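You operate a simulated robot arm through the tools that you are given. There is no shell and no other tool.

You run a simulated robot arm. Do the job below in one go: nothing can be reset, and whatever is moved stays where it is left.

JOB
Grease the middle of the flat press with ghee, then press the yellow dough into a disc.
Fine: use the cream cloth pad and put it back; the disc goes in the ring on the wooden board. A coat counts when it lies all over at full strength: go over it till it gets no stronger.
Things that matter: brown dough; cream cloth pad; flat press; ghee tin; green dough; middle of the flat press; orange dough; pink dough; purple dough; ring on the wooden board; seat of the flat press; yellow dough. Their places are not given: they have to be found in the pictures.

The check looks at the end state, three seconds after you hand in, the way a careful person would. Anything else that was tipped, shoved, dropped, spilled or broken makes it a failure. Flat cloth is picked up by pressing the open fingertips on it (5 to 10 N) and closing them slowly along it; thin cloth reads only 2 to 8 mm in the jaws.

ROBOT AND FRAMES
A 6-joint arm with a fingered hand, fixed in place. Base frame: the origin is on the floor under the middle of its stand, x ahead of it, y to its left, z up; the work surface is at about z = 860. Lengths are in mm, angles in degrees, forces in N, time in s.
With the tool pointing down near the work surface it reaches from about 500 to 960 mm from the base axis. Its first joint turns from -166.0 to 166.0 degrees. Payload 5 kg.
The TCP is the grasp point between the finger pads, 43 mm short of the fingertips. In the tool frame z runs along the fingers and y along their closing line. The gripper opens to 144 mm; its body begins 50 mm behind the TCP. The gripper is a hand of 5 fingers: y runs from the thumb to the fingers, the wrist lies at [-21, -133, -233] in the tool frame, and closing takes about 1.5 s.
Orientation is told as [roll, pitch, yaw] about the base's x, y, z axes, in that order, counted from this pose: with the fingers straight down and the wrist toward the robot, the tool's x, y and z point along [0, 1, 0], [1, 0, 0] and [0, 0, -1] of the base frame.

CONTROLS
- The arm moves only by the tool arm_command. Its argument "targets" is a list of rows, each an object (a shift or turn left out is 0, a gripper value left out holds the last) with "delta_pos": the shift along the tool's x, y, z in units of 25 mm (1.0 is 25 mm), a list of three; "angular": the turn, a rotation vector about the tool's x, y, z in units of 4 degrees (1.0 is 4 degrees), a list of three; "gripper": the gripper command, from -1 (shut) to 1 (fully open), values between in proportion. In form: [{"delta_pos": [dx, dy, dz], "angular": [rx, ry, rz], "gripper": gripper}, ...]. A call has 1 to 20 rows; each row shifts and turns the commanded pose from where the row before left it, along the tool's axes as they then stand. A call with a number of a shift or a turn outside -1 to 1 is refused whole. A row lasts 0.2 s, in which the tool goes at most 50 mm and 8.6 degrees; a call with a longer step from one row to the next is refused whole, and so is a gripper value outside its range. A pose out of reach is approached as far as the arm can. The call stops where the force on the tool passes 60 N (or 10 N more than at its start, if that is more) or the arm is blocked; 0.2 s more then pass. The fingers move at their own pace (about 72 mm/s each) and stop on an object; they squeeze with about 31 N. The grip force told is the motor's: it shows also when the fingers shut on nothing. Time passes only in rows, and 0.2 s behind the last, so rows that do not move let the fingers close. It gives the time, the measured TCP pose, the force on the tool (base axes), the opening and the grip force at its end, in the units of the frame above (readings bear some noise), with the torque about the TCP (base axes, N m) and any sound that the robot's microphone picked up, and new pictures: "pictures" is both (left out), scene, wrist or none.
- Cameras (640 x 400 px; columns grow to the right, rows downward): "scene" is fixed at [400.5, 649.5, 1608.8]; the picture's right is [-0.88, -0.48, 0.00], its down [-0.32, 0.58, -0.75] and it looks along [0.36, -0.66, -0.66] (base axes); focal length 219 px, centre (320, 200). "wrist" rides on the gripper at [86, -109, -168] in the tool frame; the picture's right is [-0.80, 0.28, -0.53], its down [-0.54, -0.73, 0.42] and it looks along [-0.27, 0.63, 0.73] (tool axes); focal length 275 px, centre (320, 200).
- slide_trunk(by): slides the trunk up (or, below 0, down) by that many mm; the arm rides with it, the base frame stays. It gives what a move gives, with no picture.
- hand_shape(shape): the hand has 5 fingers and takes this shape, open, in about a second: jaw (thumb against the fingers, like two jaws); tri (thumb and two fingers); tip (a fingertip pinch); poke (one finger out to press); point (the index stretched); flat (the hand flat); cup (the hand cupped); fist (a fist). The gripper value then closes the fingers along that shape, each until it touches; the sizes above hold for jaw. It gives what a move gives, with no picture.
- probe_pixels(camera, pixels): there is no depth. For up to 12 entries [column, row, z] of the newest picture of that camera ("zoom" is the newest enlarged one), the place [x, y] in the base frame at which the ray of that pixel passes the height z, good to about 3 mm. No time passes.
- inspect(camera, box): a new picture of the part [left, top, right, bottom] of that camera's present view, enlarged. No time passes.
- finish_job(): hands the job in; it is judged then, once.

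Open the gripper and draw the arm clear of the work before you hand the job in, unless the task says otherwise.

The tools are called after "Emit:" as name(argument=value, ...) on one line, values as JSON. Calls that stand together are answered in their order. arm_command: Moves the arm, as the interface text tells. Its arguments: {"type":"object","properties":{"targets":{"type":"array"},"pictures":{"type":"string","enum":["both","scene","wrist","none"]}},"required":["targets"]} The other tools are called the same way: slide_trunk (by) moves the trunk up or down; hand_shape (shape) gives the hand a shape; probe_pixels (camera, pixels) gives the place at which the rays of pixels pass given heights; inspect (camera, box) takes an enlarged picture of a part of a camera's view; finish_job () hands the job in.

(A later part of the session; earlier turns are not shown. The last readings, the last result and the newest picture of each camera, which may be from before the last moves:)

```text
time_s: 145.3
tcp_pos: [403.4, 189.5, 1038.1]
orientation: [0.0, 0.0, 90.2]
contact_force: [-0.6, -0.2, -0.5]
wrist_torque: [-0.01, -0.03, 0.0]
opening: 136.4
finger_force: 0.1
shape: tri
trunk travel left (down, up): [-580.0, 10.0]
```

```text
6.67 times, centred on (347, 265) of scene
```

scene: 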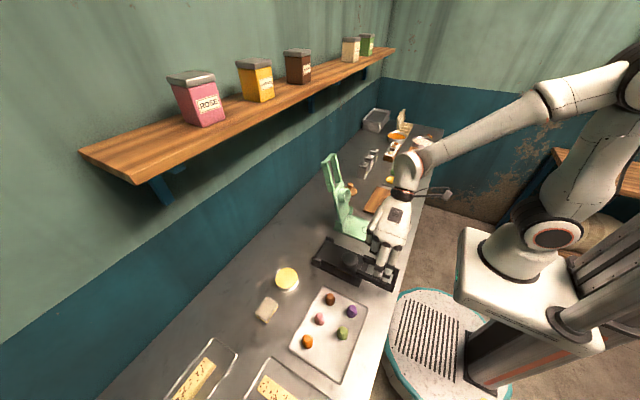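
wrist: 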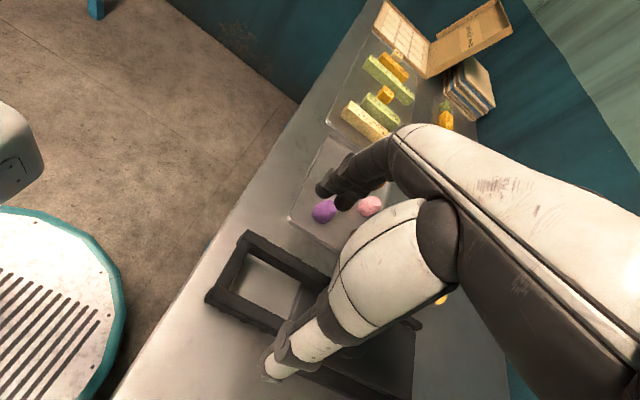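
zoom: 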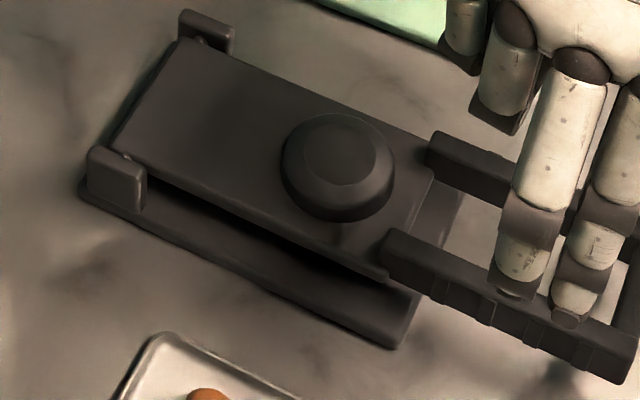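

The lid edge reads about z = 878 near the hinge and 886 in front, so it may still be some 3° from fully down. I'll press harder with a fist on the handle's end; first I shape the fist here in free air and look.

Emit:
hand_shape(shape="fist")

Emit:
arm_command(targets=[{"gripper": -1}, {}, {}, {}, {}, {}], pictures="both")

Emit:
inspect(camera="wrist", box=[160, 150, 460, 400])

Emit:
inspect(camera="scene", box=[310, 160, 430, 300])

```text
time_s: 146.2
tcp_pos: [403.7, 190.5, 1037.9]
orientation: [0.0, -0.1, 90.0]
contact_force: [-1.2, 0.4, 0.3]
wrist_torque: [-0.02, 0.01, -0.04]
opening: 0.1
finger_force: 0.0
shape: fist
trunk travel left (down, up): [-580.0, 10.0]
```

```text
time_s: 147.6
tcp_pos: [403.1, 190.7, 1039.0]
orientation: [0.0, 0.0, 90.1]
contact_force: [-0.2, -0.1, 0.5]
wrist_torque: [0.01, 0.03, 0.01]
opening: 0.0
finger_force: 0.1
shape: fist
trunk travel left (down, up): [-580.0, 10.0]
```

scene: 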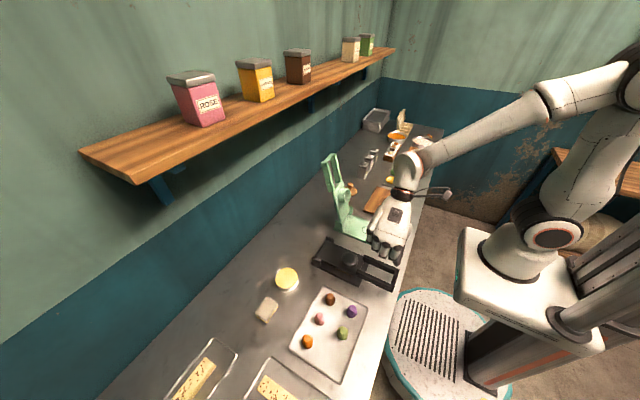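
wrist: 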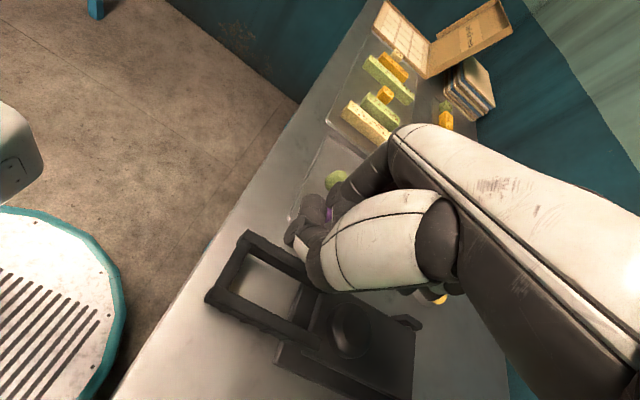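

```text
1.60 times, centred on (310, 275) of wrist
```

zoom: 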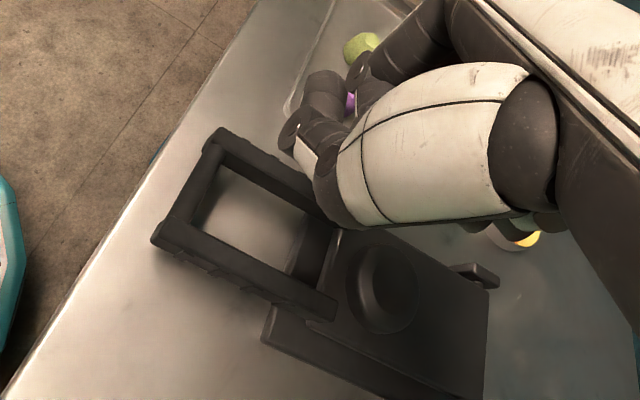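

```text
2.86 times, centred on (370, 230) of scene
```

zoom: 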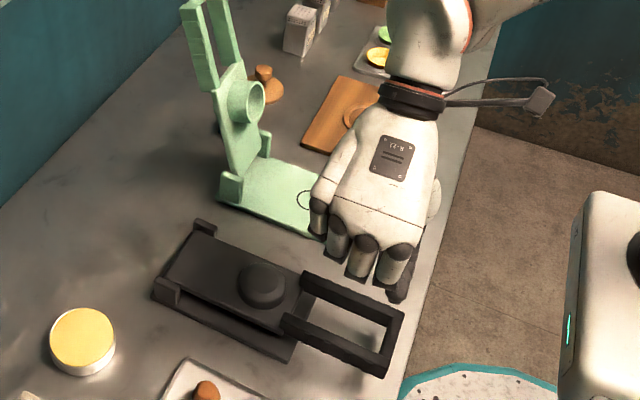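

In the fist the folded fingers lie on the +y side of the TCP. I shift so the fist sits over the handle's end (TCP about (385,155)) and lower to just above it.

Emit:
arm_command(targets=[{"delta_pos": [0.24, -0.47, 0]}, {"delta_pos": [0.24, -0.47, 0]}, {"delta_pos": [0.24, -0.47, 0]}, {"delta_pos": [0, 0, 0.8]}, {"delta_pos": [0, 0, 0.8]}, {"delta_pos": [0, 0, 0.8]}, {}], pictures="both")

Emit:
inspect(camera="wrist", box=[160, 150, 460, 400])

Emit:
inspect(camera="scene", box=[310, 180, 430, 310])

```text
time_s: 149.2
tcp_pos: [386.3, 154.2, 977.5]
orientation: [0.1, 0.0, 90.1]
contact_force: [0.7, -0.1, -0.5]
wrist_torque: [-0.02, 0.04, 0.0]
opening: 0.0
finger_force: 0.2
shape: fist
trunk travel left (down, up): [-580.0, 10.0]
```

scene: 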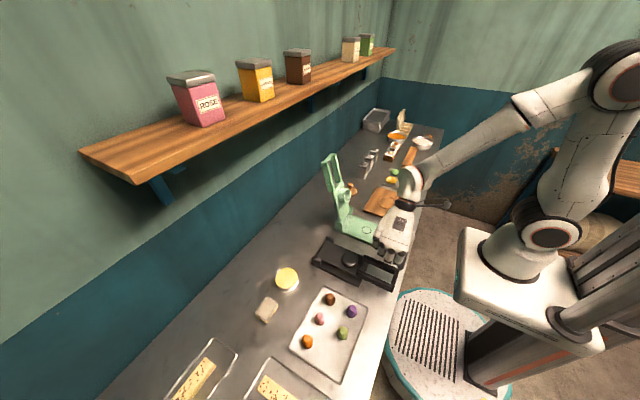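
wrist: 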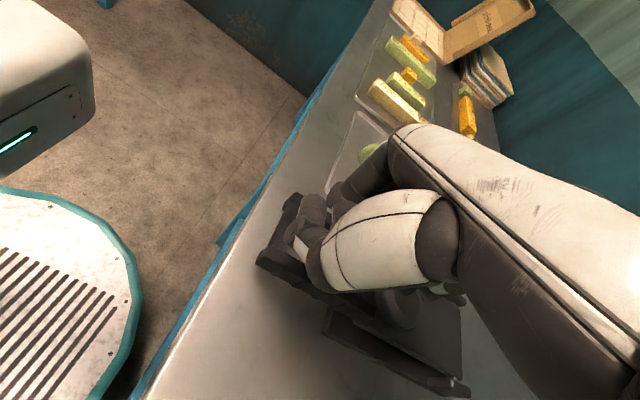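

```text
1.60 times, centred on (310, 275) of wrist
```

zoom: 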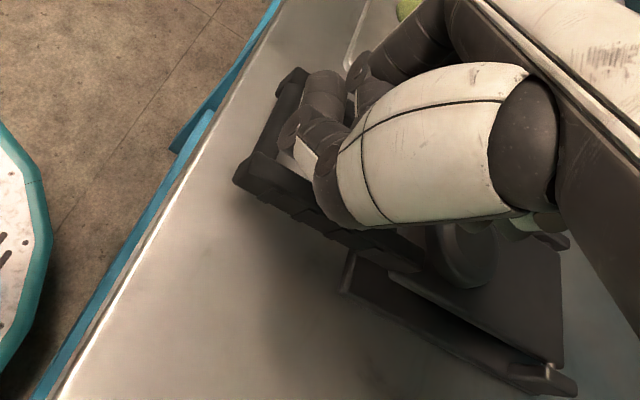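

```text
3.08 times, centred on (370, 245) of scene
```

zoom: 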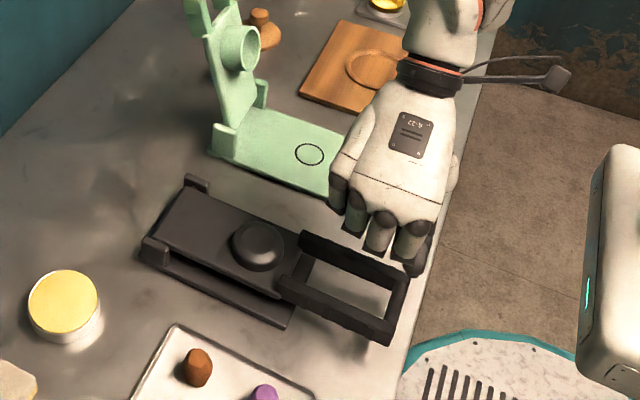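

The fist is over the handle's end. I lower in small steps to contact.

Emit:
arm_command(targets=[{"delta_pos": [0, 0, 0.4]}, {"delta_pos": [0, 0, 0.3]}, {}], pictures="none")

Emit:
arm_command(targets=[{"delta_pos": [0, 0, 0.2]}, {"delta_pos": [0, 0, 0.16]}, {}], pictures="none")

Emit:
arm_command(targets=[{"delta_pos": [0, 0, 0.16]}, {}], pictures="none")

```text
time_s: 150.0
tcp_pos: [386.7, 152.9, 960.4]
orientation: [0.1, -0.1, 90.1]
contact_force: [-0.2, 0.1, 0.1]
wrist_torque: [0.0, -0.01, -0.03]
opening: 0.0
finger_force: 0.0
shape: fist
trunk travel left (down, up): [-580.0, 10.0]
```

```text
time_s: 150.8
tcp_pos: [384.9, 153.1, 951.7]
orientation: [0.0, -0.1, 90.1]
contact_force: [0.4, -0.3, 0.3]
wrist_torque: [0.01, -0.01, -0.05]
opening: 0.0
finger_force: 0.1
shape: fist
trunk travel left (down, up): [-580.0, 10.0]
```

```text
time_s: 151.4
tcp_pos: [385.3, 154.8, 946.6]
orientation: [0.0, 0.0, 90.2]
contact_force: [-0.3, -0.5, 0.3]
wrist_torque: [-0.03, 0.01, -0.02]
opening: 0.1
finger_force: 0.0
shape: fist
trunk travel left (down, up): [-580.0, 10.0]
```

Still no contact at z = 946.6; I continue in 4 mm steps.

Emit:
arm_command(targets=[{"delta_pos": [0, 0, 0.16]}, {}], pictures="none")

Emit:
arm_command(targets=[{"delta_pos": [0, 0, 0.16]}, {}], pictures="none")

Emit:
arm_command(targets=[{"delta_pos": [0, 0, 0.16]}, {}], pictures="none")

```text
time_s: 152.0
tcp_pos: [385.8, 154.0, 944.7]
orientation: [0.1, 0.0, 90.1]
contact_force: [-0.2, 0.0, 1.0]
wrist_torque: [0.02, -0.01, -0.01]
opening: 0.0
finger_force: 0.0
shape: fist
trunk travel left (down, up): [-580.0, 10.0]
```

```text
time_s: 152.6
tcp_pos: [384.9, 153.7, 939.7]
orientation: [0.0, 0.0, 90.2]
contact_force: [-0.1, -1.1, 0.0]
wrist_torque: [-0.03, -0.03, -0.01]
opening: 0.0
finger_force: 0.1
shape: fist
trunk travel left (down, up): [-580.0, 10.0]
```

```text
time_s: 153.2
tcp_pos: [385.0, 152.6, 936.5]
orientation: [-0.1, -0.1, 90.2]
contact_force: [-0.1, -0.2, 1.1]
wrist_torque: [-0.04, -0.03, -0.02]
opening: 0.0
finger_force: 0.0
shape: fist
trunk travel left (down, up): [-580.0, 10.0]
```

Emit:
inspect(camera="scene", box=[340, 210, 420, 300])

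Emit:
arm_command(targets=[{"delta_pos": [0, 0, 0.16]}, {}], pictures="none")

Emit:
arm_command(targets=[{"delta_pos": [0, 0, 0.12]}, {}], pictures="wrist")

```text
4.44 times, centred on (380, 255) of scene
```

zoom: 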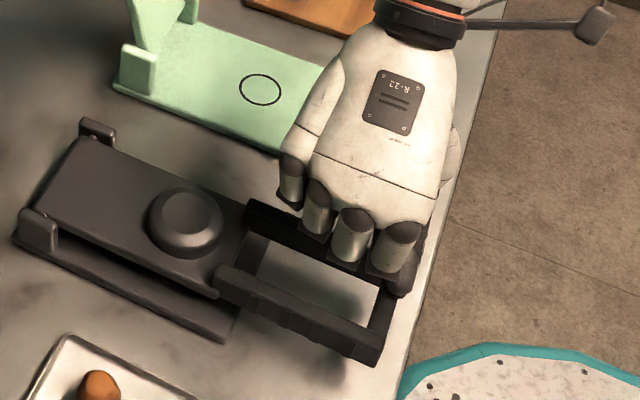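

```text
time_s: 153.8
tcp_pos: [385.3, 153.7, 931.7]
orientation: [0.0, 0.0, 90.1]
contact_force: [-1.1, -0.1, 0.5]
wrist_torque: [0.0, -0.01, 0.01]
opening: 0.1
finger_force: 0.1
shape: fist
trunk travel left (down, up): [-580.0, 10.0]
```

```text
time_s: 154.4
tcp_pos: [386.0, 152.5, 929.3]
orientation: [-0.1, 0.1, 89.9]
contact_force: [0.2, -2.1, 5.6]
wrist_torque: [0.1, 0.12, 0.01]
opening: 0.3
finger_force: 0.1
shape: fist
trunk travel left (down, up): [-580.0, 10.0]
```

wrist: 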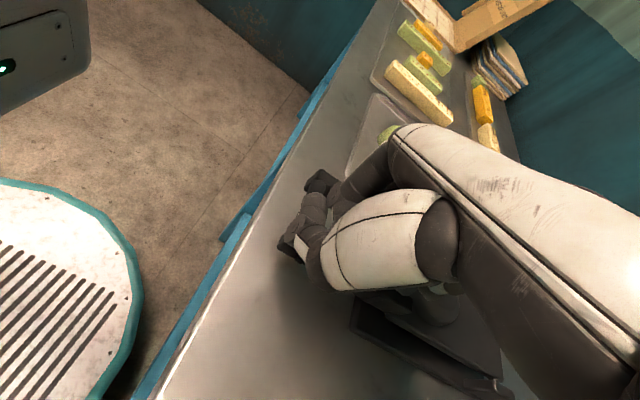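

Contact at z ≈ 929 (5.6 N). I press on in 2–3 mm steps and watch force against travel.

Emit:
arm_command(targets=[{"delta_pos": [0, 0, 0.1]}, {}], pictures="none")

Emit:
arm_command(targets=[{"delta_pos": [0, 0, 0.1]}, {}], pictures="none")

Emit:
arm_command(targets=[{"delta_pos": [0, 0, 0.1]}, {}], pictures="none")

Emit:
arm_command(targets=[{"delta_pos": [0, 0, 0.1]}, {}], pictures="none")

```text
time_s: 155.0
tcp_pos: [385.2, 153.5, 926.6]
orientation: [0.0, -0.1, 90.0]
contact_force: [1.4, -3.2, 12.8]
wrist_torque: [0.26, 0.29, 0.02]
opening: 0.0
finger_force: 0.0
shape: fist
trunk travel left (down, up): [-580.0, 10.0]
```

```text
time_s: 155.6
tcp_pos: [385.8, 152.9, 926.3]
orientation: [-0.2, -0.1, 90.0]
contact_force: [3.9, -10.0, 37.9]
wrist_torque: [0.05, 0.97, 0.28]
opening: 0.0
finger_force: 0.1
shape: fist
trunk travel left (down, up): [-580.0, 10.0]
```

```text
time_s: 156.0
tcp_pos: [387.0, 154.4, 925.9]
orientation: [-0.4, -0.2, 89.9]
contact_force: [0.7, -7.8, 33.9]
wrist_torque: [-0.01, 0.92, 0.14]
opening: 136.2
finger_force: 0.0
shape: fist
trunk travel left (down, up): [-580.0, 10.0]
stopped in row 2: the force on the tool passed its limit at 61 N (the readings are from after the stop); the commanded pose is now the measured one
```

```text
time_s: 156.8
tcp_pos: [389.0, 154.9, 924.0]
orientation: [-0.5, -0.4, 89.7]
contact_force: [-1.7, -8.7, 42.0]
wrist_torque: [-0.05, 1.18, 0.26]
opening: 136.2
finger_force: 0.1
shape: fist
trunk travel left (down, up): [-580.0, 10.0]
stopped in row 2: the force on the tool passed its limit at 65 N (the readings are from after the stop); the commanded pose is now the measured one
```

The limit tripped at 61–65 N, and the opening reading jumped to 136. I look at what the hand is doing before going on.

Emit:
arm_command(targets=[{}], pictures="both")

Emit:
inspect(camera="scene", box=[320, 210, 420, 310])

Emit:
inspect(camera="wrist", box=[200, 150, 500, 400])

```text
time_s: 157.2
tcp_pos: [388.5, 153.7, 922.8]
orientation: [-0.5, -0.3, 89.7]
contact_force: [0.2, -10.5, 48.1]
wrist_torque: [-0.14, 1.42, 0.3]
opening: 136.2
finger_force: 0.1
shape: fist
trunk travel left (down, up): [-580.0, 10.0]
```

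scene: 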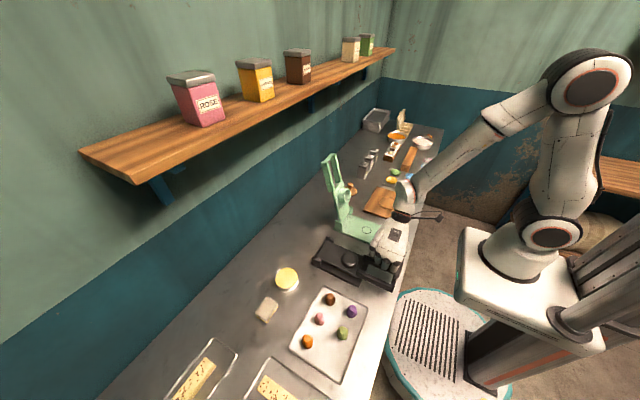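
wrist: 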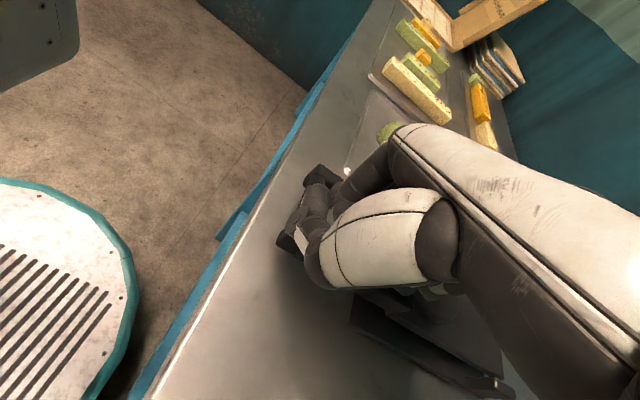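

```text
4.00 times, centred on (370, 260) of scene
```

zoom: 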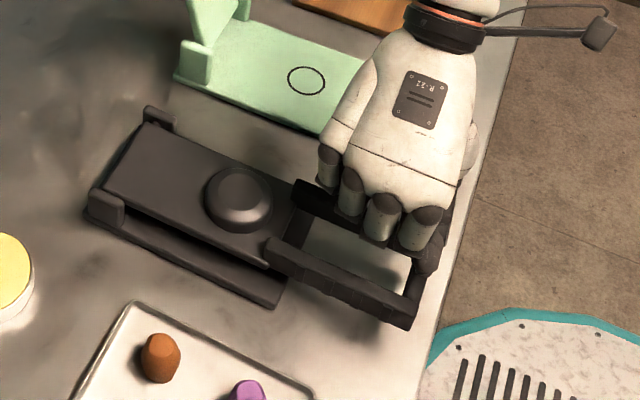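

```text
1.60 times, centred on (350, 275) of wrist
```

zoom: 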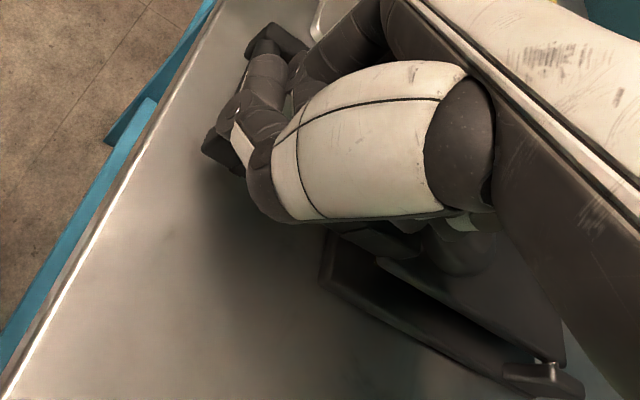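

The fist is unchanged and the plate has not moved; even at 65 N on the handle's end the lid gives no more, so it is fully closed. I lift off, switch back to three fingers and look.

Emit:
arm_command(targets=[{}, {"delta_pos": [0, 0, -0.4]}, {"delta_pos": [0, 0, -0.8]}, {"delta_pos": [0, 0, -0.9]}, {"delta_pos": [0, 0, -0.9]}, {"delta_pos": [0, 0, -0.9]}, {"delta_pos": [0, 0, -0.9]}, {}], pictures="none")

Emit:
hand_shape(shape="tri")

Emit:
arm_command(targets=[{"delta_pos": [-0.33, 0.72, 0], "gripper": 0.9}, {"delta_pos": [-0.33, 0.72, 0]}, {}], pictures="both")

Emit:
inspect(camera="scene", box=[312, 225, 402, 305])

```text
time_s: 159.0
tcp_pos: [388.8, 153.0, 1042.9]
orientation: [-0.4, -0.2, 89.8]
contact_force: [-0.2, -0.7, 0.5]
wrist_torque: [-0.01, 0.02, 0.0]
opening: 0.1
finger_force: 0.1
shape: fist
trunk travel left (down, up): [-580.0, 10.0]
```

```text
time_s: 159.9
tcp_pos: [388.4, 153.9, 1042.2]
orientation: [-0.3, -0.1, 89.8]
contact_force: [-0.3, -0.2, 0.7]
wrist_torque: [0.02, -0.03, -0.01]
opening: 143.8
finger_force: 0.1
shape: tri
trunk travel left (down, up): [-580.0, 10.0]
```

```text
time_s: 160.7
tcp_pos: [405.4, 189.8, 1042.1]
orientation: [-0.3, -0.2, 89.7]
contact_force: [0.1, -0.5, 0.1]
wrist_torque: [0.0, 0.03, -0.01]
opening: 137.0
finger_force: 0.0
shape: tri
trunk travel left (down, up): [-580.0, 10.0]
```

scene: 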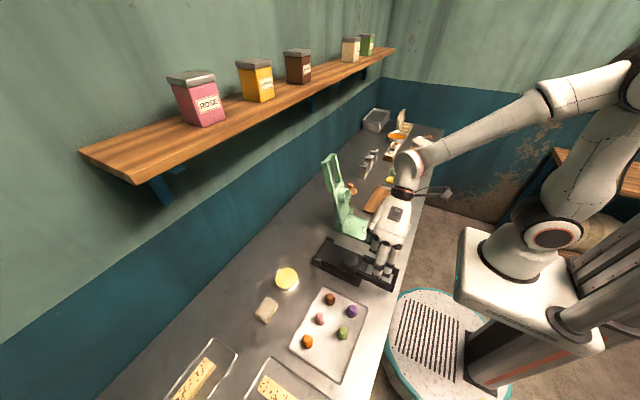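
wrist: 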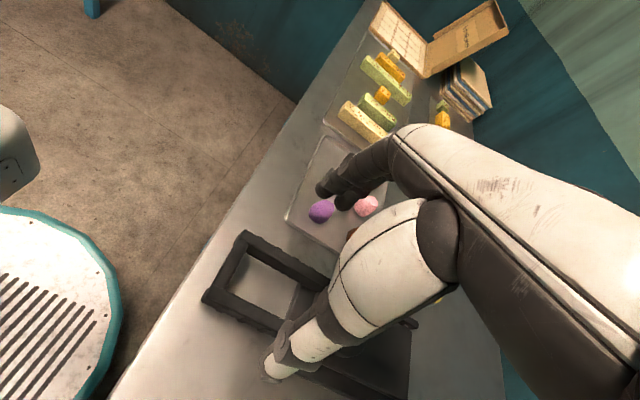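

```text
5.00 times, centred on (357, 265) of scene
```

zoom: 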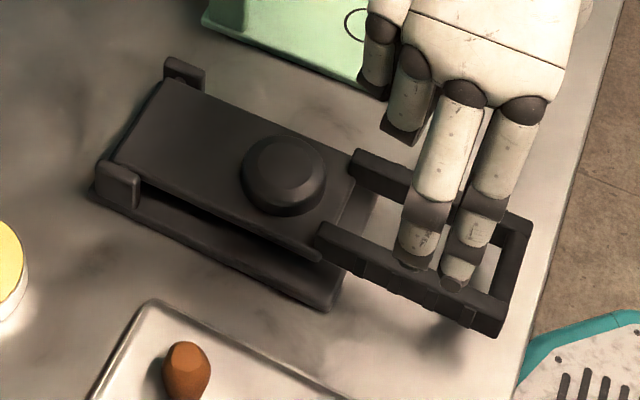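

I lower with open fingers on both sides of the closed handle and grip it again across its arms.

Emit:
arm_command(targets=[{"delta_pos": [0, 0, 0.8]}, {"delta_pos": [0, 0, 0.8]}, {"delta_pos": [0, 0, 0.8]}, {"delta_pos": [0, 0, 0.8]}, {"delta_pos": [0, 0, 0.7]}, {"delta_pos": [0, 0, 0.4]}, {"delta_pos": [0, 0, 0.15]}, {}], pictures="wrist")

Emit:
arm_command(targets=[{"gripper": 0.6}, {"gripper": 0.35}, {"gripper": 0.2}, {"gripper": 0.1}, {"gripper": 0.03}, {"gripper": -0.04}, {}, {}], pictures="both")

Emit:
inspect(camera="wrist", box=[200, 180, 480, 400])

```text
time_s: 162.5
tcp_pos: [405.8, 190.4, 932.0]
orientation: [-0.3, -0.1, 89.8]
contact_force: [0.1, -0.2, 0.4]
wrist_torque: [-0.02, 0.02, 0.01]
opening: 136.9
finger_force: 0.0
shape: tri
trunk travel left (down, up): [-580.0, 10.0]
```

wrist: 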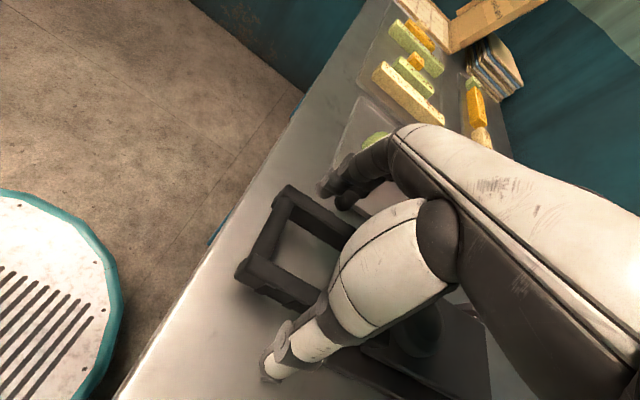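

```text
time_s: 164.3
tcp_pos: [406.1, 189.5, 931.1]
orientation: [-0.2, -0.2, 89.8]
contact_force: [0.1, 0.0, -1.7]
wrist_torque: [0.0, 0.0, 0.03]
opening: 77.7
finger_force: 30.6
shape: tri
trunk travel left (down, up): [-580.0, 10.0]
```

scene: 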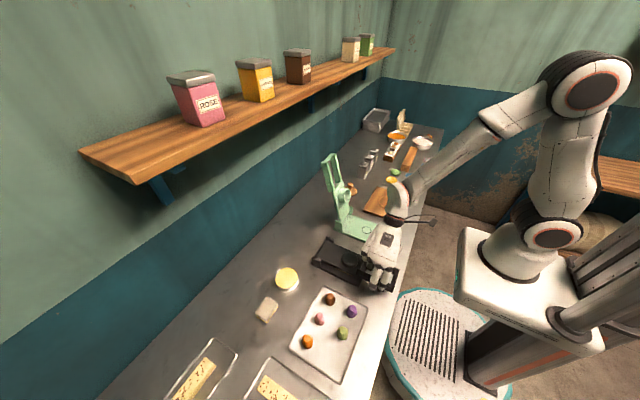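
wrist: 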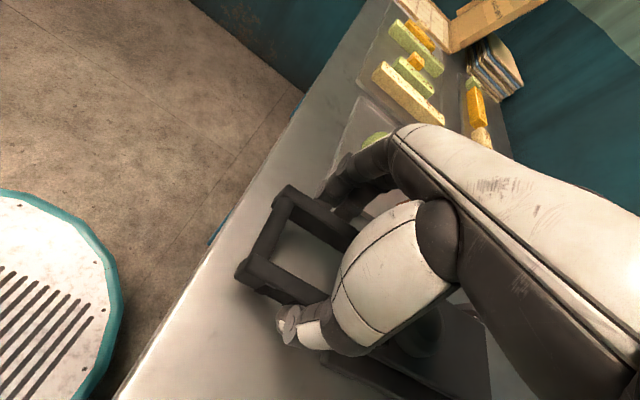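

```text
1.82 times, centred on (340, 290) of wrist
```

zoom: 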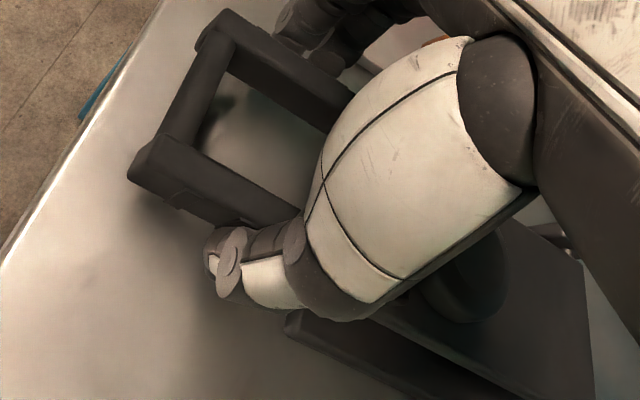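

The handle is gripped (78 mm, 31 N). I start lifting the lid along the arc with small steps.

Emit:
arm_command(targets=[{"delta_pos": [-0.03, 0, -0.24]}, {"delta_pos": [-0.04, 0, -0.24]}, {"delta_pos": [-0.05, 0, -0.24]}, {"delta_pos": [-0.05, 0, -0.24]}, {}], pictures="both")

Emit:
inspect(camera="scene", box=[312, 215, 402, 305])

```text
time_s: 165.5
tcp_pos: [408.6, 189.9, 953.0]
orientation: [-0.3, -0.2, 89.8]
contact_force: [-7.1, -0.1, -3.4]
wrist_torque: [0.06, 0.58, 0.23]
opening: 77.1
finger_force: 30.7
shape: tri
trunk travel left (down, up): [-580.0, 10.0]
```

scene: 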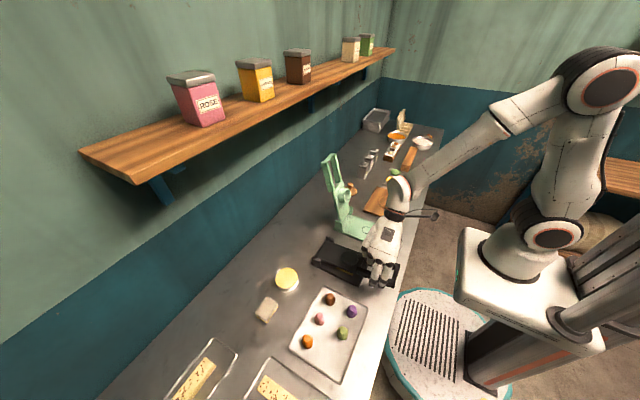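
wrist: 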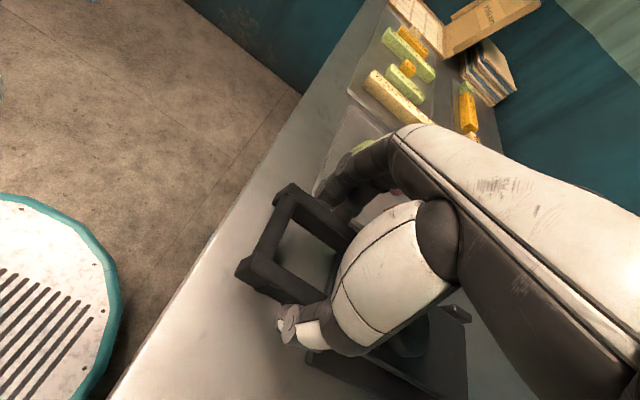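

```text
4.44 times, centred on (357, 260) of scene
```

zoom: 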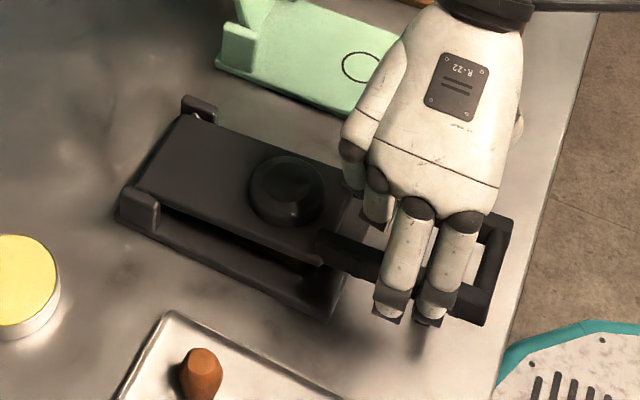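

The lid lifts with little force; I correct slightly and continue lifting.

Emit:
arm_command(targets=[{"delta_pos": [-0.03, 0, -0.24]}, {"delta_pos": [-0.05, 0, -0.24]}, {"delta_pos": [-0.07, 0, -0.236]}, {"delta_pos": [-0.075, 0, -0.236]}, {"delta_pos": [-0.08, 0, -0.232]}, {"delta_pos": [-0.09, 0, -0.232]}, {"delta_pos": [-0.1, 0, -0.228]}, {"delta_pos": [-0.1, 0, -0.228]}, {}], pictures="both")

Emit:
inspect(camera="scene", box=[312, 215, 402, 305])

```text
time_s: 167.5
tcp_pos: [422.4, 190.6, 1001.9]
orientation: [-0.5, -0.3, 89.8]
contact_force: [-21.3, 1.7, 2.7]
wrist_torque: [0.13, 1.03, 0.57]
opening: 76.9
finger_force: 30.9
shape: tri
trunk travel left (down, up): [-580.0, 10.0]
```

scene: 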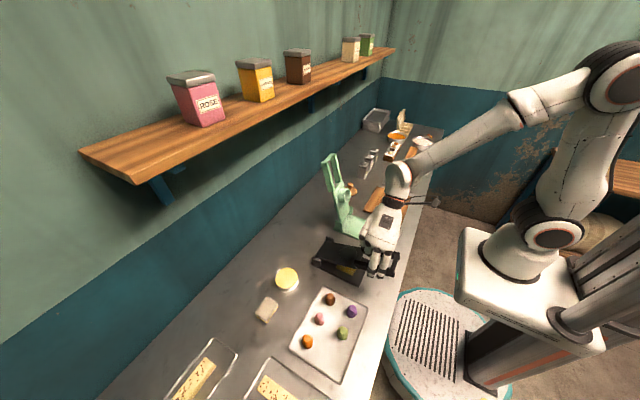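
wrist: 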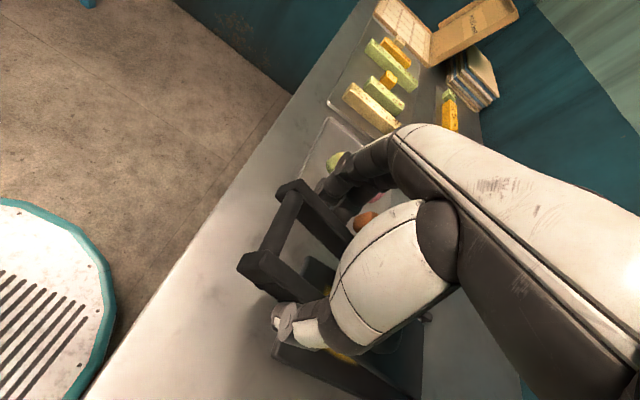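

```text
4.44 times, centred on (357, 260) of scene
```

zoom: 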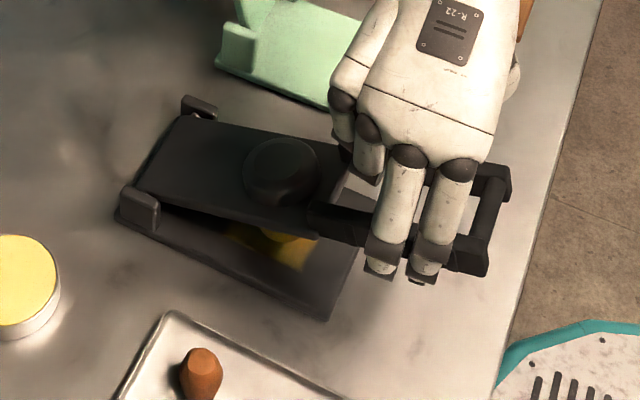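

The push is 21 N in +x, so the true arc is a bit steeper here. I correct and go on, checking as I go.

Emit:
arm_command(targets=[{"delta_pos": [0.02, 0, -0.232]}, {"delta_pos": [0.0, 0, -0.232]}, {"delta_pos": [-0.1, 0, -0.228]}, {"delta_pos": [-0.104, 0, -0.228]}, {}], pictures="none")

Emit:
arm_command(targets=[{"delta_pos": [-0.232, 0, -0.444]}, {"delta_pos": [-0.256, 0, -0.432]}, {"delta_pos": [-0.276, 0, -0.42]}, {}], pictures="both")

Emit:
inspect(camera="scene", box=[312, 205, 402, 305])

```text
time_s: 168.7
tcp_pos: [428.4, 190.0, 1025.2]
orientation: [-0.4, -0.2, 89.8]
contact_force: [-0.9, 3.3, -3.6]
wrist_torque: [0.32, 0.44, 0.06]
opening: 77.0
finger_force: 31.2
shape: tri
trunk travel left (down, up): [-580.0, 10.0]
```

```text
time_s: 169.7
tcp_pos: [448.2, 189.7, 1057.0]
orientation: [-0.4, -0.2, 89.9]
contact_force: [-1.4, 3.8, -2.0]
wrist_torque: [0.28, 0.56, 0.07]
opening: 76.9
finger_force: 31.4
shape: tri
trunk travel left (down, up): [-580.0, 10.0]
```

scene: 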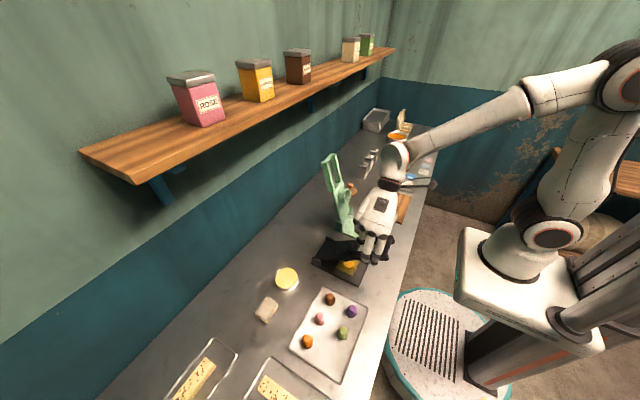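
wrist: 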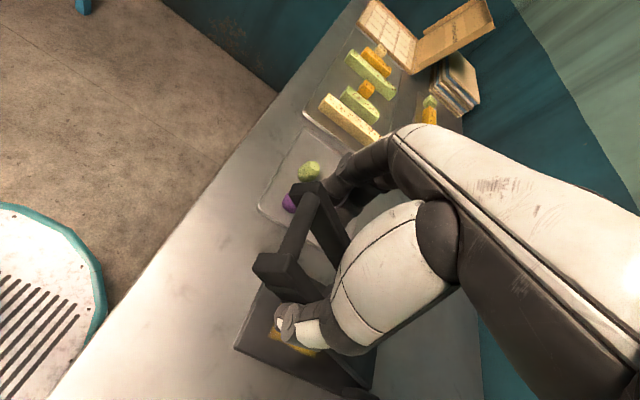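

```text
4.00 times, centred on (357, 255) of scene
```

zoom: 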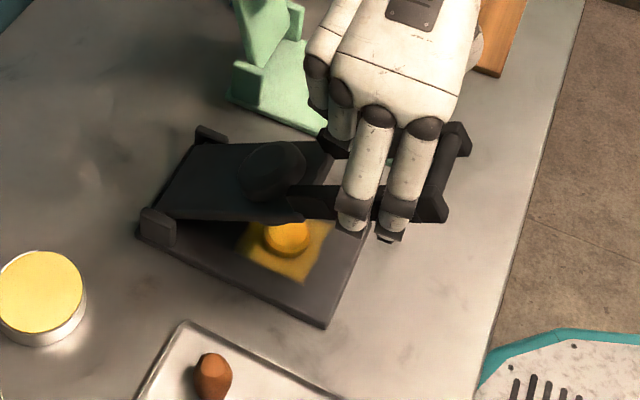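

A round disc is visible under the lid now. I continue raising the lid along the arc.

Emit:
arm_command(targets=[{"delta_pos": [-0.248, 0, -0.348]}, {"delta_pos": [-0.26, 0, -0.324]}, {"delta_pos": [-0.276, 0, -0.316]}, {"delta_pos": [-0.288, 0, -0.3]}, {"delta_pos": [-0.3, 0, -0.288]}, {"delta_pos": [-0.316, 0, -0.276]}, {"delta_pos": [-0.324, 0, -0.26]}, {"delta_pos": [-0.336, 0, -0.248]}, {"delta_pos": [-0.348, 0, -0.232]}, {"delta_pos": [-0.36, 0, -0.216]}, {}], pictures="none")

```text
time_s: 172.1
tcp_pos: [523.8, 189.9, 1127.2]
orientation: [-0.3, -0.2, 89.8]
contact_force: [-2.0, 3.8, -2.6]
wrist_torque: [0.15, 0.48, 0.09]
opening: 76.9
finger_force: 31.0
shape: tri
trunk travel left (down, up): [-580.0, 10.0]
```

Forces stay small. I carry on to upright.

Emit:
arm_command(targets=[{"delta_pos": [-0.388, 0, -0.204]}, {"delta_pos": [-0.376, 0, -0.184]}, {"delta_pos": [-0.38, 0, -0.168]}, {"delta_pos": [-0.392, 0, -0.152]}, {"delta_pos": [-0.392, 0, -0.132]}, {"delta_pos": [-0.404, 0, -0.116]}, {"delta_pos": [-0.404, 0, -0.1]}, {"delta_pos": [-0.408, 0, -0.084]}, {}], pictures="none")

Emit:
arm_command(targets=[{"delta_pos": [-0.416, 0, -0.064]}, {"delta_pos": [-0.412, 0, -0.044]}, {"delta_pos": [-0.42, 0, -0.028]}, {"delta_pos": [-0.416, 0, -0.008]}, {}], pictures="both")

Emit:
inspect(camera="scene", box=[280, 120, 400, 290])

```text
time_s: 174.1
tcp_pos: [603.6, 188.8, 1155.9]
orientation: [-0.3, -0.1, 89.8]
contact_force: [-0.4, 3.8, -11.4]
wrist_torque: [0.11, 0.37, 0.2]
opening: 76.5
finger_force: 31.0
shape: tri
trunk travel left (down, up): [-580.0, 10.0]
```

```text
time_s: 175.3
tcp_pos: [644.0, 188.9, 1158.9]
orientation: [-0.2, -0.1, 89.7]
contact_force: [-2.8, 2.8, -19.4]
wrist_torque: [0.21, 0.37, 0.29]
opening: 76.2
finger_force: 31.1
shape: tri
trunk travel left (down, up): [-580.0, 10.0]
```

scene: 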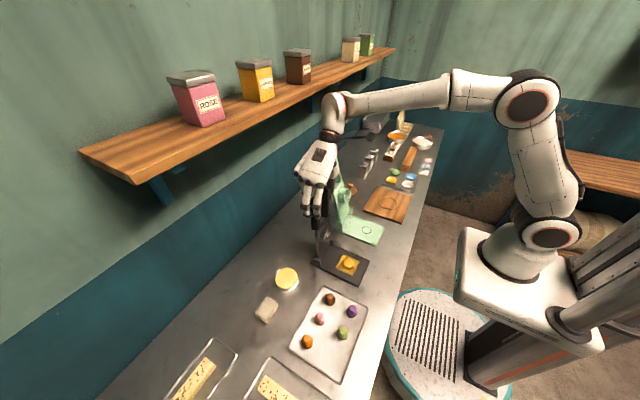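
wrist: 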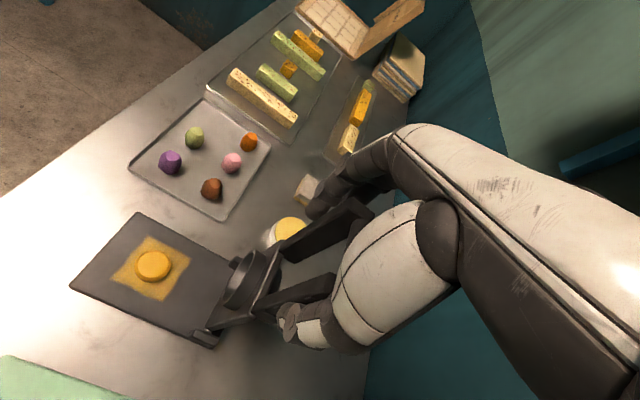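

```text
2.35 times, centred on (340, 205) of scene
```

zoom: 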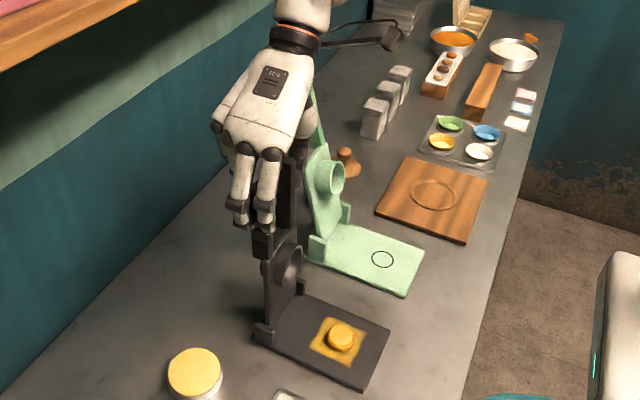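

The disc lies flat on the plate and the lid is upright (pull 19 N up, so I go slightly lower). I continue backward to its rest angle.

Emit:
arm_command(targets=[{"delta_pos": [-0.4, 0, 0.09]}, {"delta_pos": [-0.4, 0, 0.06]}, {"delta_pos": [-0.4, 0, 0.05]}, {"delta_pos": [-0.4, 0, 0.06]}, {}], pictures="none")

Emit:
arm_command(targets=[{"delta_pos": [-0.3, 0, 0.06]}, {"delta_pos": [-0.3, 0, 0.06]}, {}], pictures="both")

Emit:
inspect(camera="scene", box=[260, 120, 380, 290])

```text
time_s: 176.5
tcp_pos: [683.4, 188.3, 1154.9]
orientation: [-0.3, -0.2, 89.8]
contact_force: [-3.1, 1.9, -9.4]
wrist_torque: [0.3, 0.49, 0.38]
opening: 76.0
finger_force: 30.6
shape: tri
trunk travel left (down, up): [-580.0, 10.0]
```

```text
time_s: 177.3
tcp_pos: [699.6, 189.2, 1151.0]
orientation: [-0.3, -0.1, 89.7]
contact_force: [-3.4, 2.5, -11.2]
wrist_torque: [0.42, 0.48, 0.39]
opening: 75.7
finger_force: 31.2
shape: tri
trunk travel left (down, up): [-580.0, 10.0]
```

scene: 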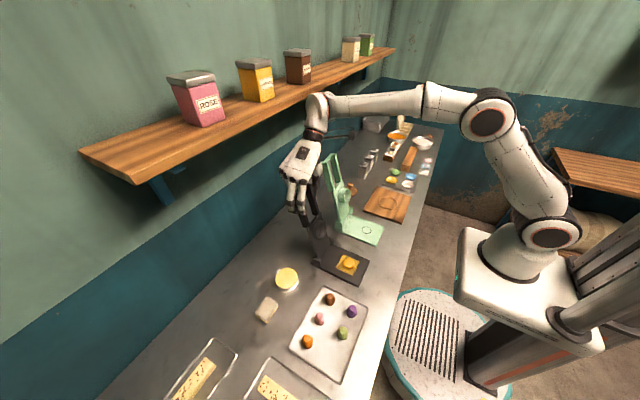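
wrist: 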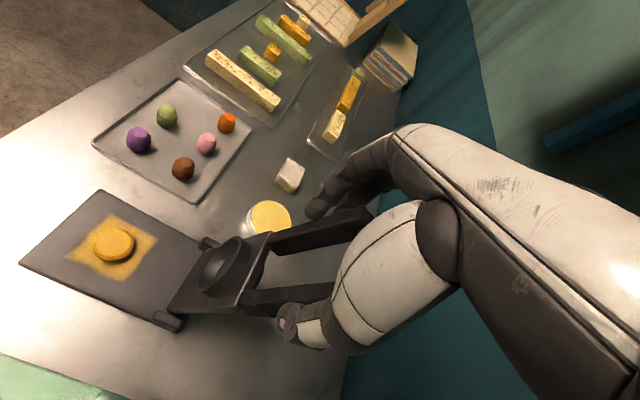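

```text
2.35 times, centred on (320, 205) of scene
```

zoom: 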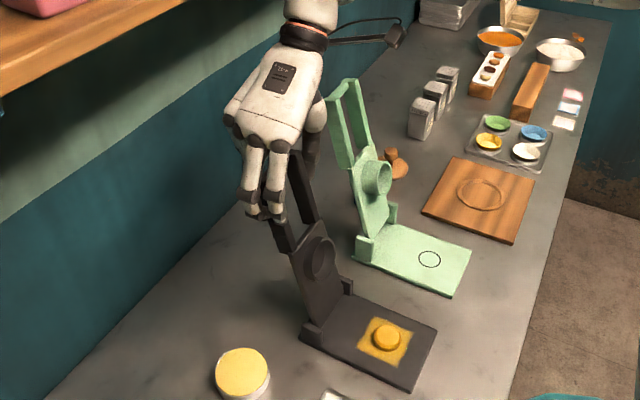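

A little more backward to the rest stop, watching the x force.

Emit:
arm_command(targets=[{"delta_pos": [-0.22, 0, 0.09]}, {"delta_pos": [-0.2, 0, 0.09]}, {}], pictures="none")

Emit:
arm_command(targets=[{"delta_pos": [-0.15, 0, 0.06]}, {}], pictures="wrist")

```text
time_s: 178.1
tcp_pos: [706.2, 189.8, 1149.4]
orientation: [-0.3, -0.3, 89.8]
contact_force: [-25.8, -0.8, 3.1]
wrist_torque: [0.29, 1.21, 0.94]
opening: 75.6
finger_force: 31.3
shape: tri
trunk travel left (down, up): [-580.0, 10.0]
```

```text
time_s: 178.7
tcp_pos: [708.8, 189.3, 1148.2]
orientation: [-0.3, -0.4, 89.8]
contact_force: [-36.0, -2.1, 12.6]
wrist_torque: [0.18, 1.5, 1.22]
opening: 75.7
finger_force: 31.1
shape: tri
trunk travel left (down, up): [-580.0, 10.0]
```

wrist: 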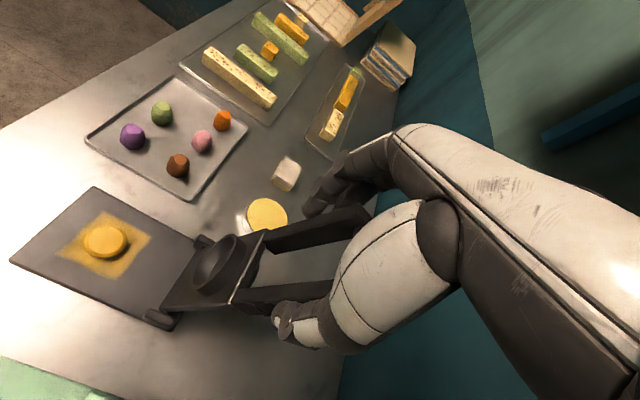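

The lid is against its rest stop (−36 N). I ease back 5 mm, open the fingers, and look.

Emit:
arm_command(targets=[{"delta_pos": [0.16, 0, -0.05]}, {}, {"gripper": 0.15}, {"gripper": 0.4}, {"gripper": 0.7}, {"gripper": 1.0}, {}, {}], pictures="both")

Emit:
inspect(camera="wrist", box=[200, 150, 480, 400])

```text
time_s: 180.5
tcp_pos: [708.4, 188.4, 1146.6]
orientation: [-0.5, -0.2, 89.8]
contact_force: [0.7, 0.3, 0.8]
wrist_torque: [0.0, -0.02, 0.0]
opening: 143.4
finger_force: 0.0
shape: tri
trunk travel left (down, up): [-580.0, 10.0]
```

scene: 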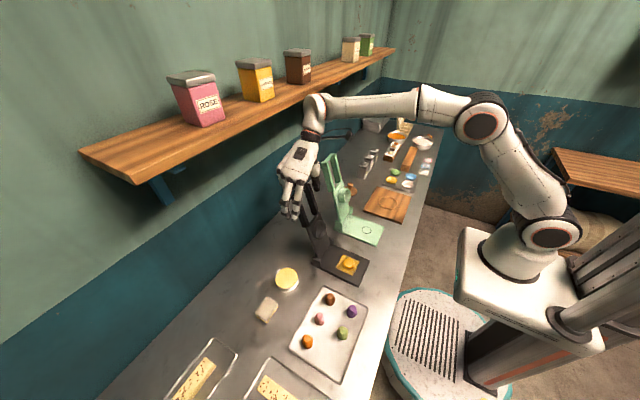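
wrist: 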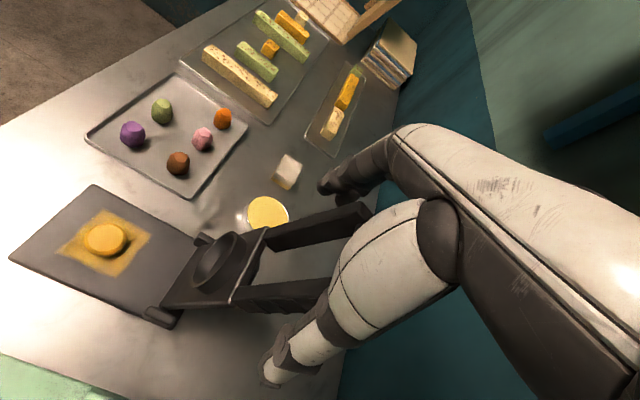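

```text
1.60 times, centred on (340, 275) of wrist
```

zoom: 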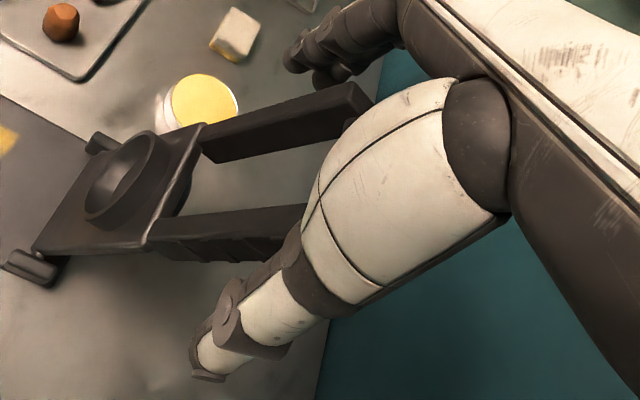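

The lid stays open by itself. I withdraw straight back along −x, then look at the disc.

Emit:
arm_command(targets=[{"delta_pos": [0.6, 0, 0]}, {"delta_pos": [0.8, 0, 0]}, {"delta_pos": [0.8, 0, 0]}, {"delta_pos": [0.9, 0, 0]}, {"delta_pos": [0.9, 0, 0]}, {"delta_pos": [0.9, 0, 0]}, {"delta_pos": [0.9, 0, -0.5]}, {"delta_pos": [0.3, 0, -0.5]}, {}], pictures="both")

Emit:
inspect(camera="scene", box=[312, 235, 382, 290])

Emit:
inspect(camera="wrist", box=[80, 200, 280, 380])

```text
time_s: 182.5
tcp_pos: [555.0, 188.3, 1170.5]
orientation: [-0.2, -0.2, 89.9]
contact_force: [0.7, 0.3, -0.2]
wrist_torque: [0.01, 0.01, 0.0]
opening: 143.5
finger_force: 0.1
shape: tri
trunk travel left (down, up): [-580.0, 10.0]
```

scene: 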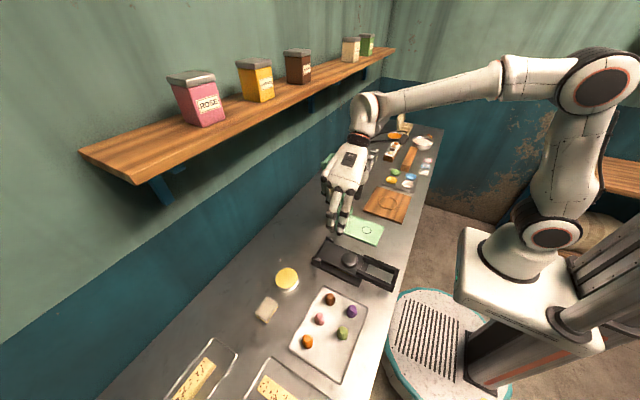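
wrist: 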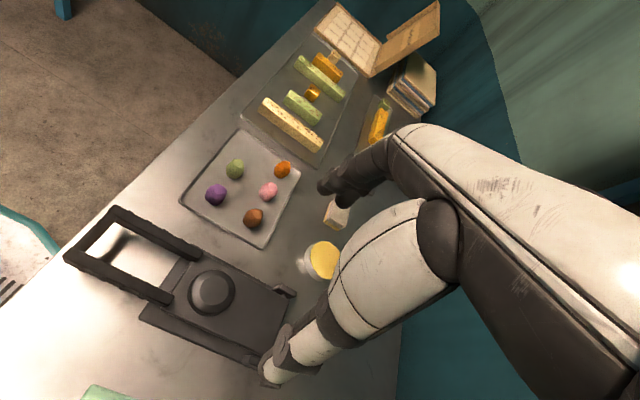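

```text
7.27 times, centred on (347, 262) of scene
```

zoom: 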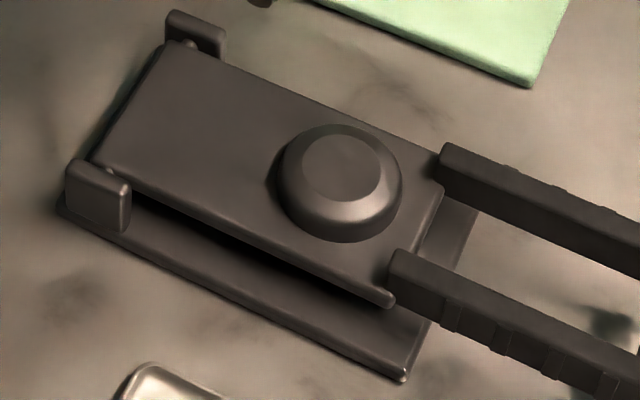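

```text
2.22 times, centred on (180, 290) of wrist
```

zoom: 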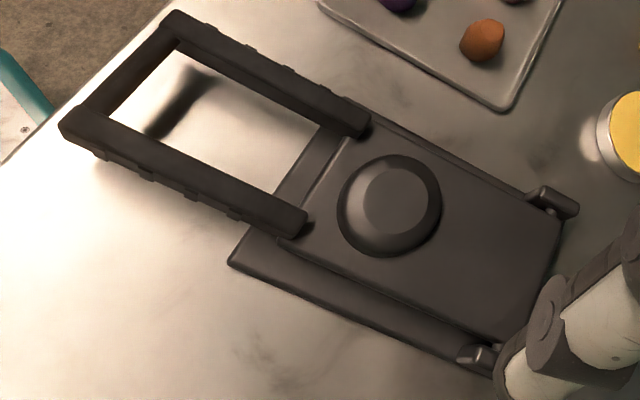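

The lid has closed again: the folded fingers must have hooked it as I withdrew. The disc was already pressed, so I'll open it once more and this time leave upward. I go back above the handle's end.

Emit:
arm_command(targets=[{"delta_pos": [0.755, 0.01, 0.5]}, {"delta_pos": [0.755, 0.01, 0.5]}, {"delta_pos": [0.755, 0.01, 0.5]}, {"delta_pos": [0.755, 0.01, 0.6]}, {"delta_pos": [0.755, 0.01, 0.7]}, {"delta_pos": [0.755, 0.01, 0.7]}, {"delta_pos": [0.755, 0, 0.8]}, {"delta_pos": [0.755, 0, 0.8]}, {}], pictures="both")

Emit:
inspect(camera="scene", box=[312, 225, 402, 305])

```text
time_s: 184.5
tcp_pos: [405.6, 191.9, 1042.0]
orientation: [-0.4, -0.2, 89.8]
contact_force: [0.5, 0.3, -0.8]
wrist_torque: [0.01, 0.02, -0.02]
opening: 143.9
finger_force: 0.1
shape: tri
trunk travel left (down, up): [-580.0, 10.0]
```

scene: 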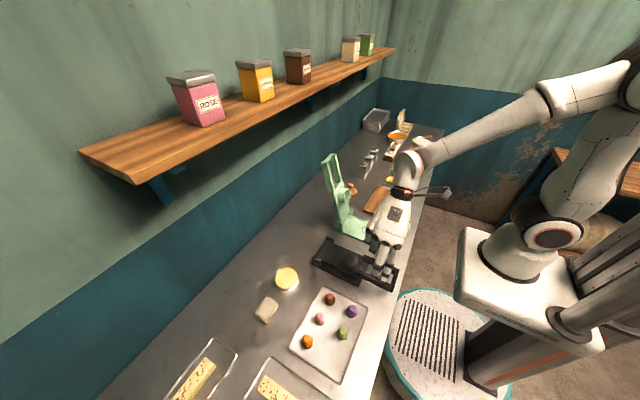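
wrist: 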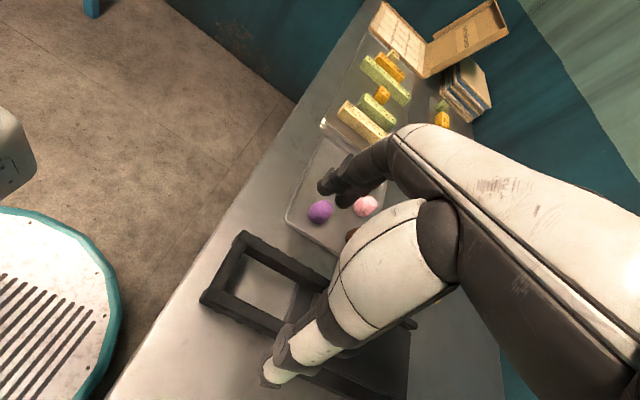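

```text
5.00 times, centred on (357, 265) of scene
```

zoom: 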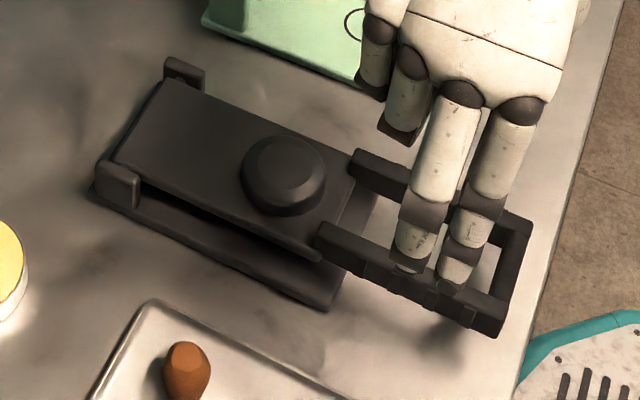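

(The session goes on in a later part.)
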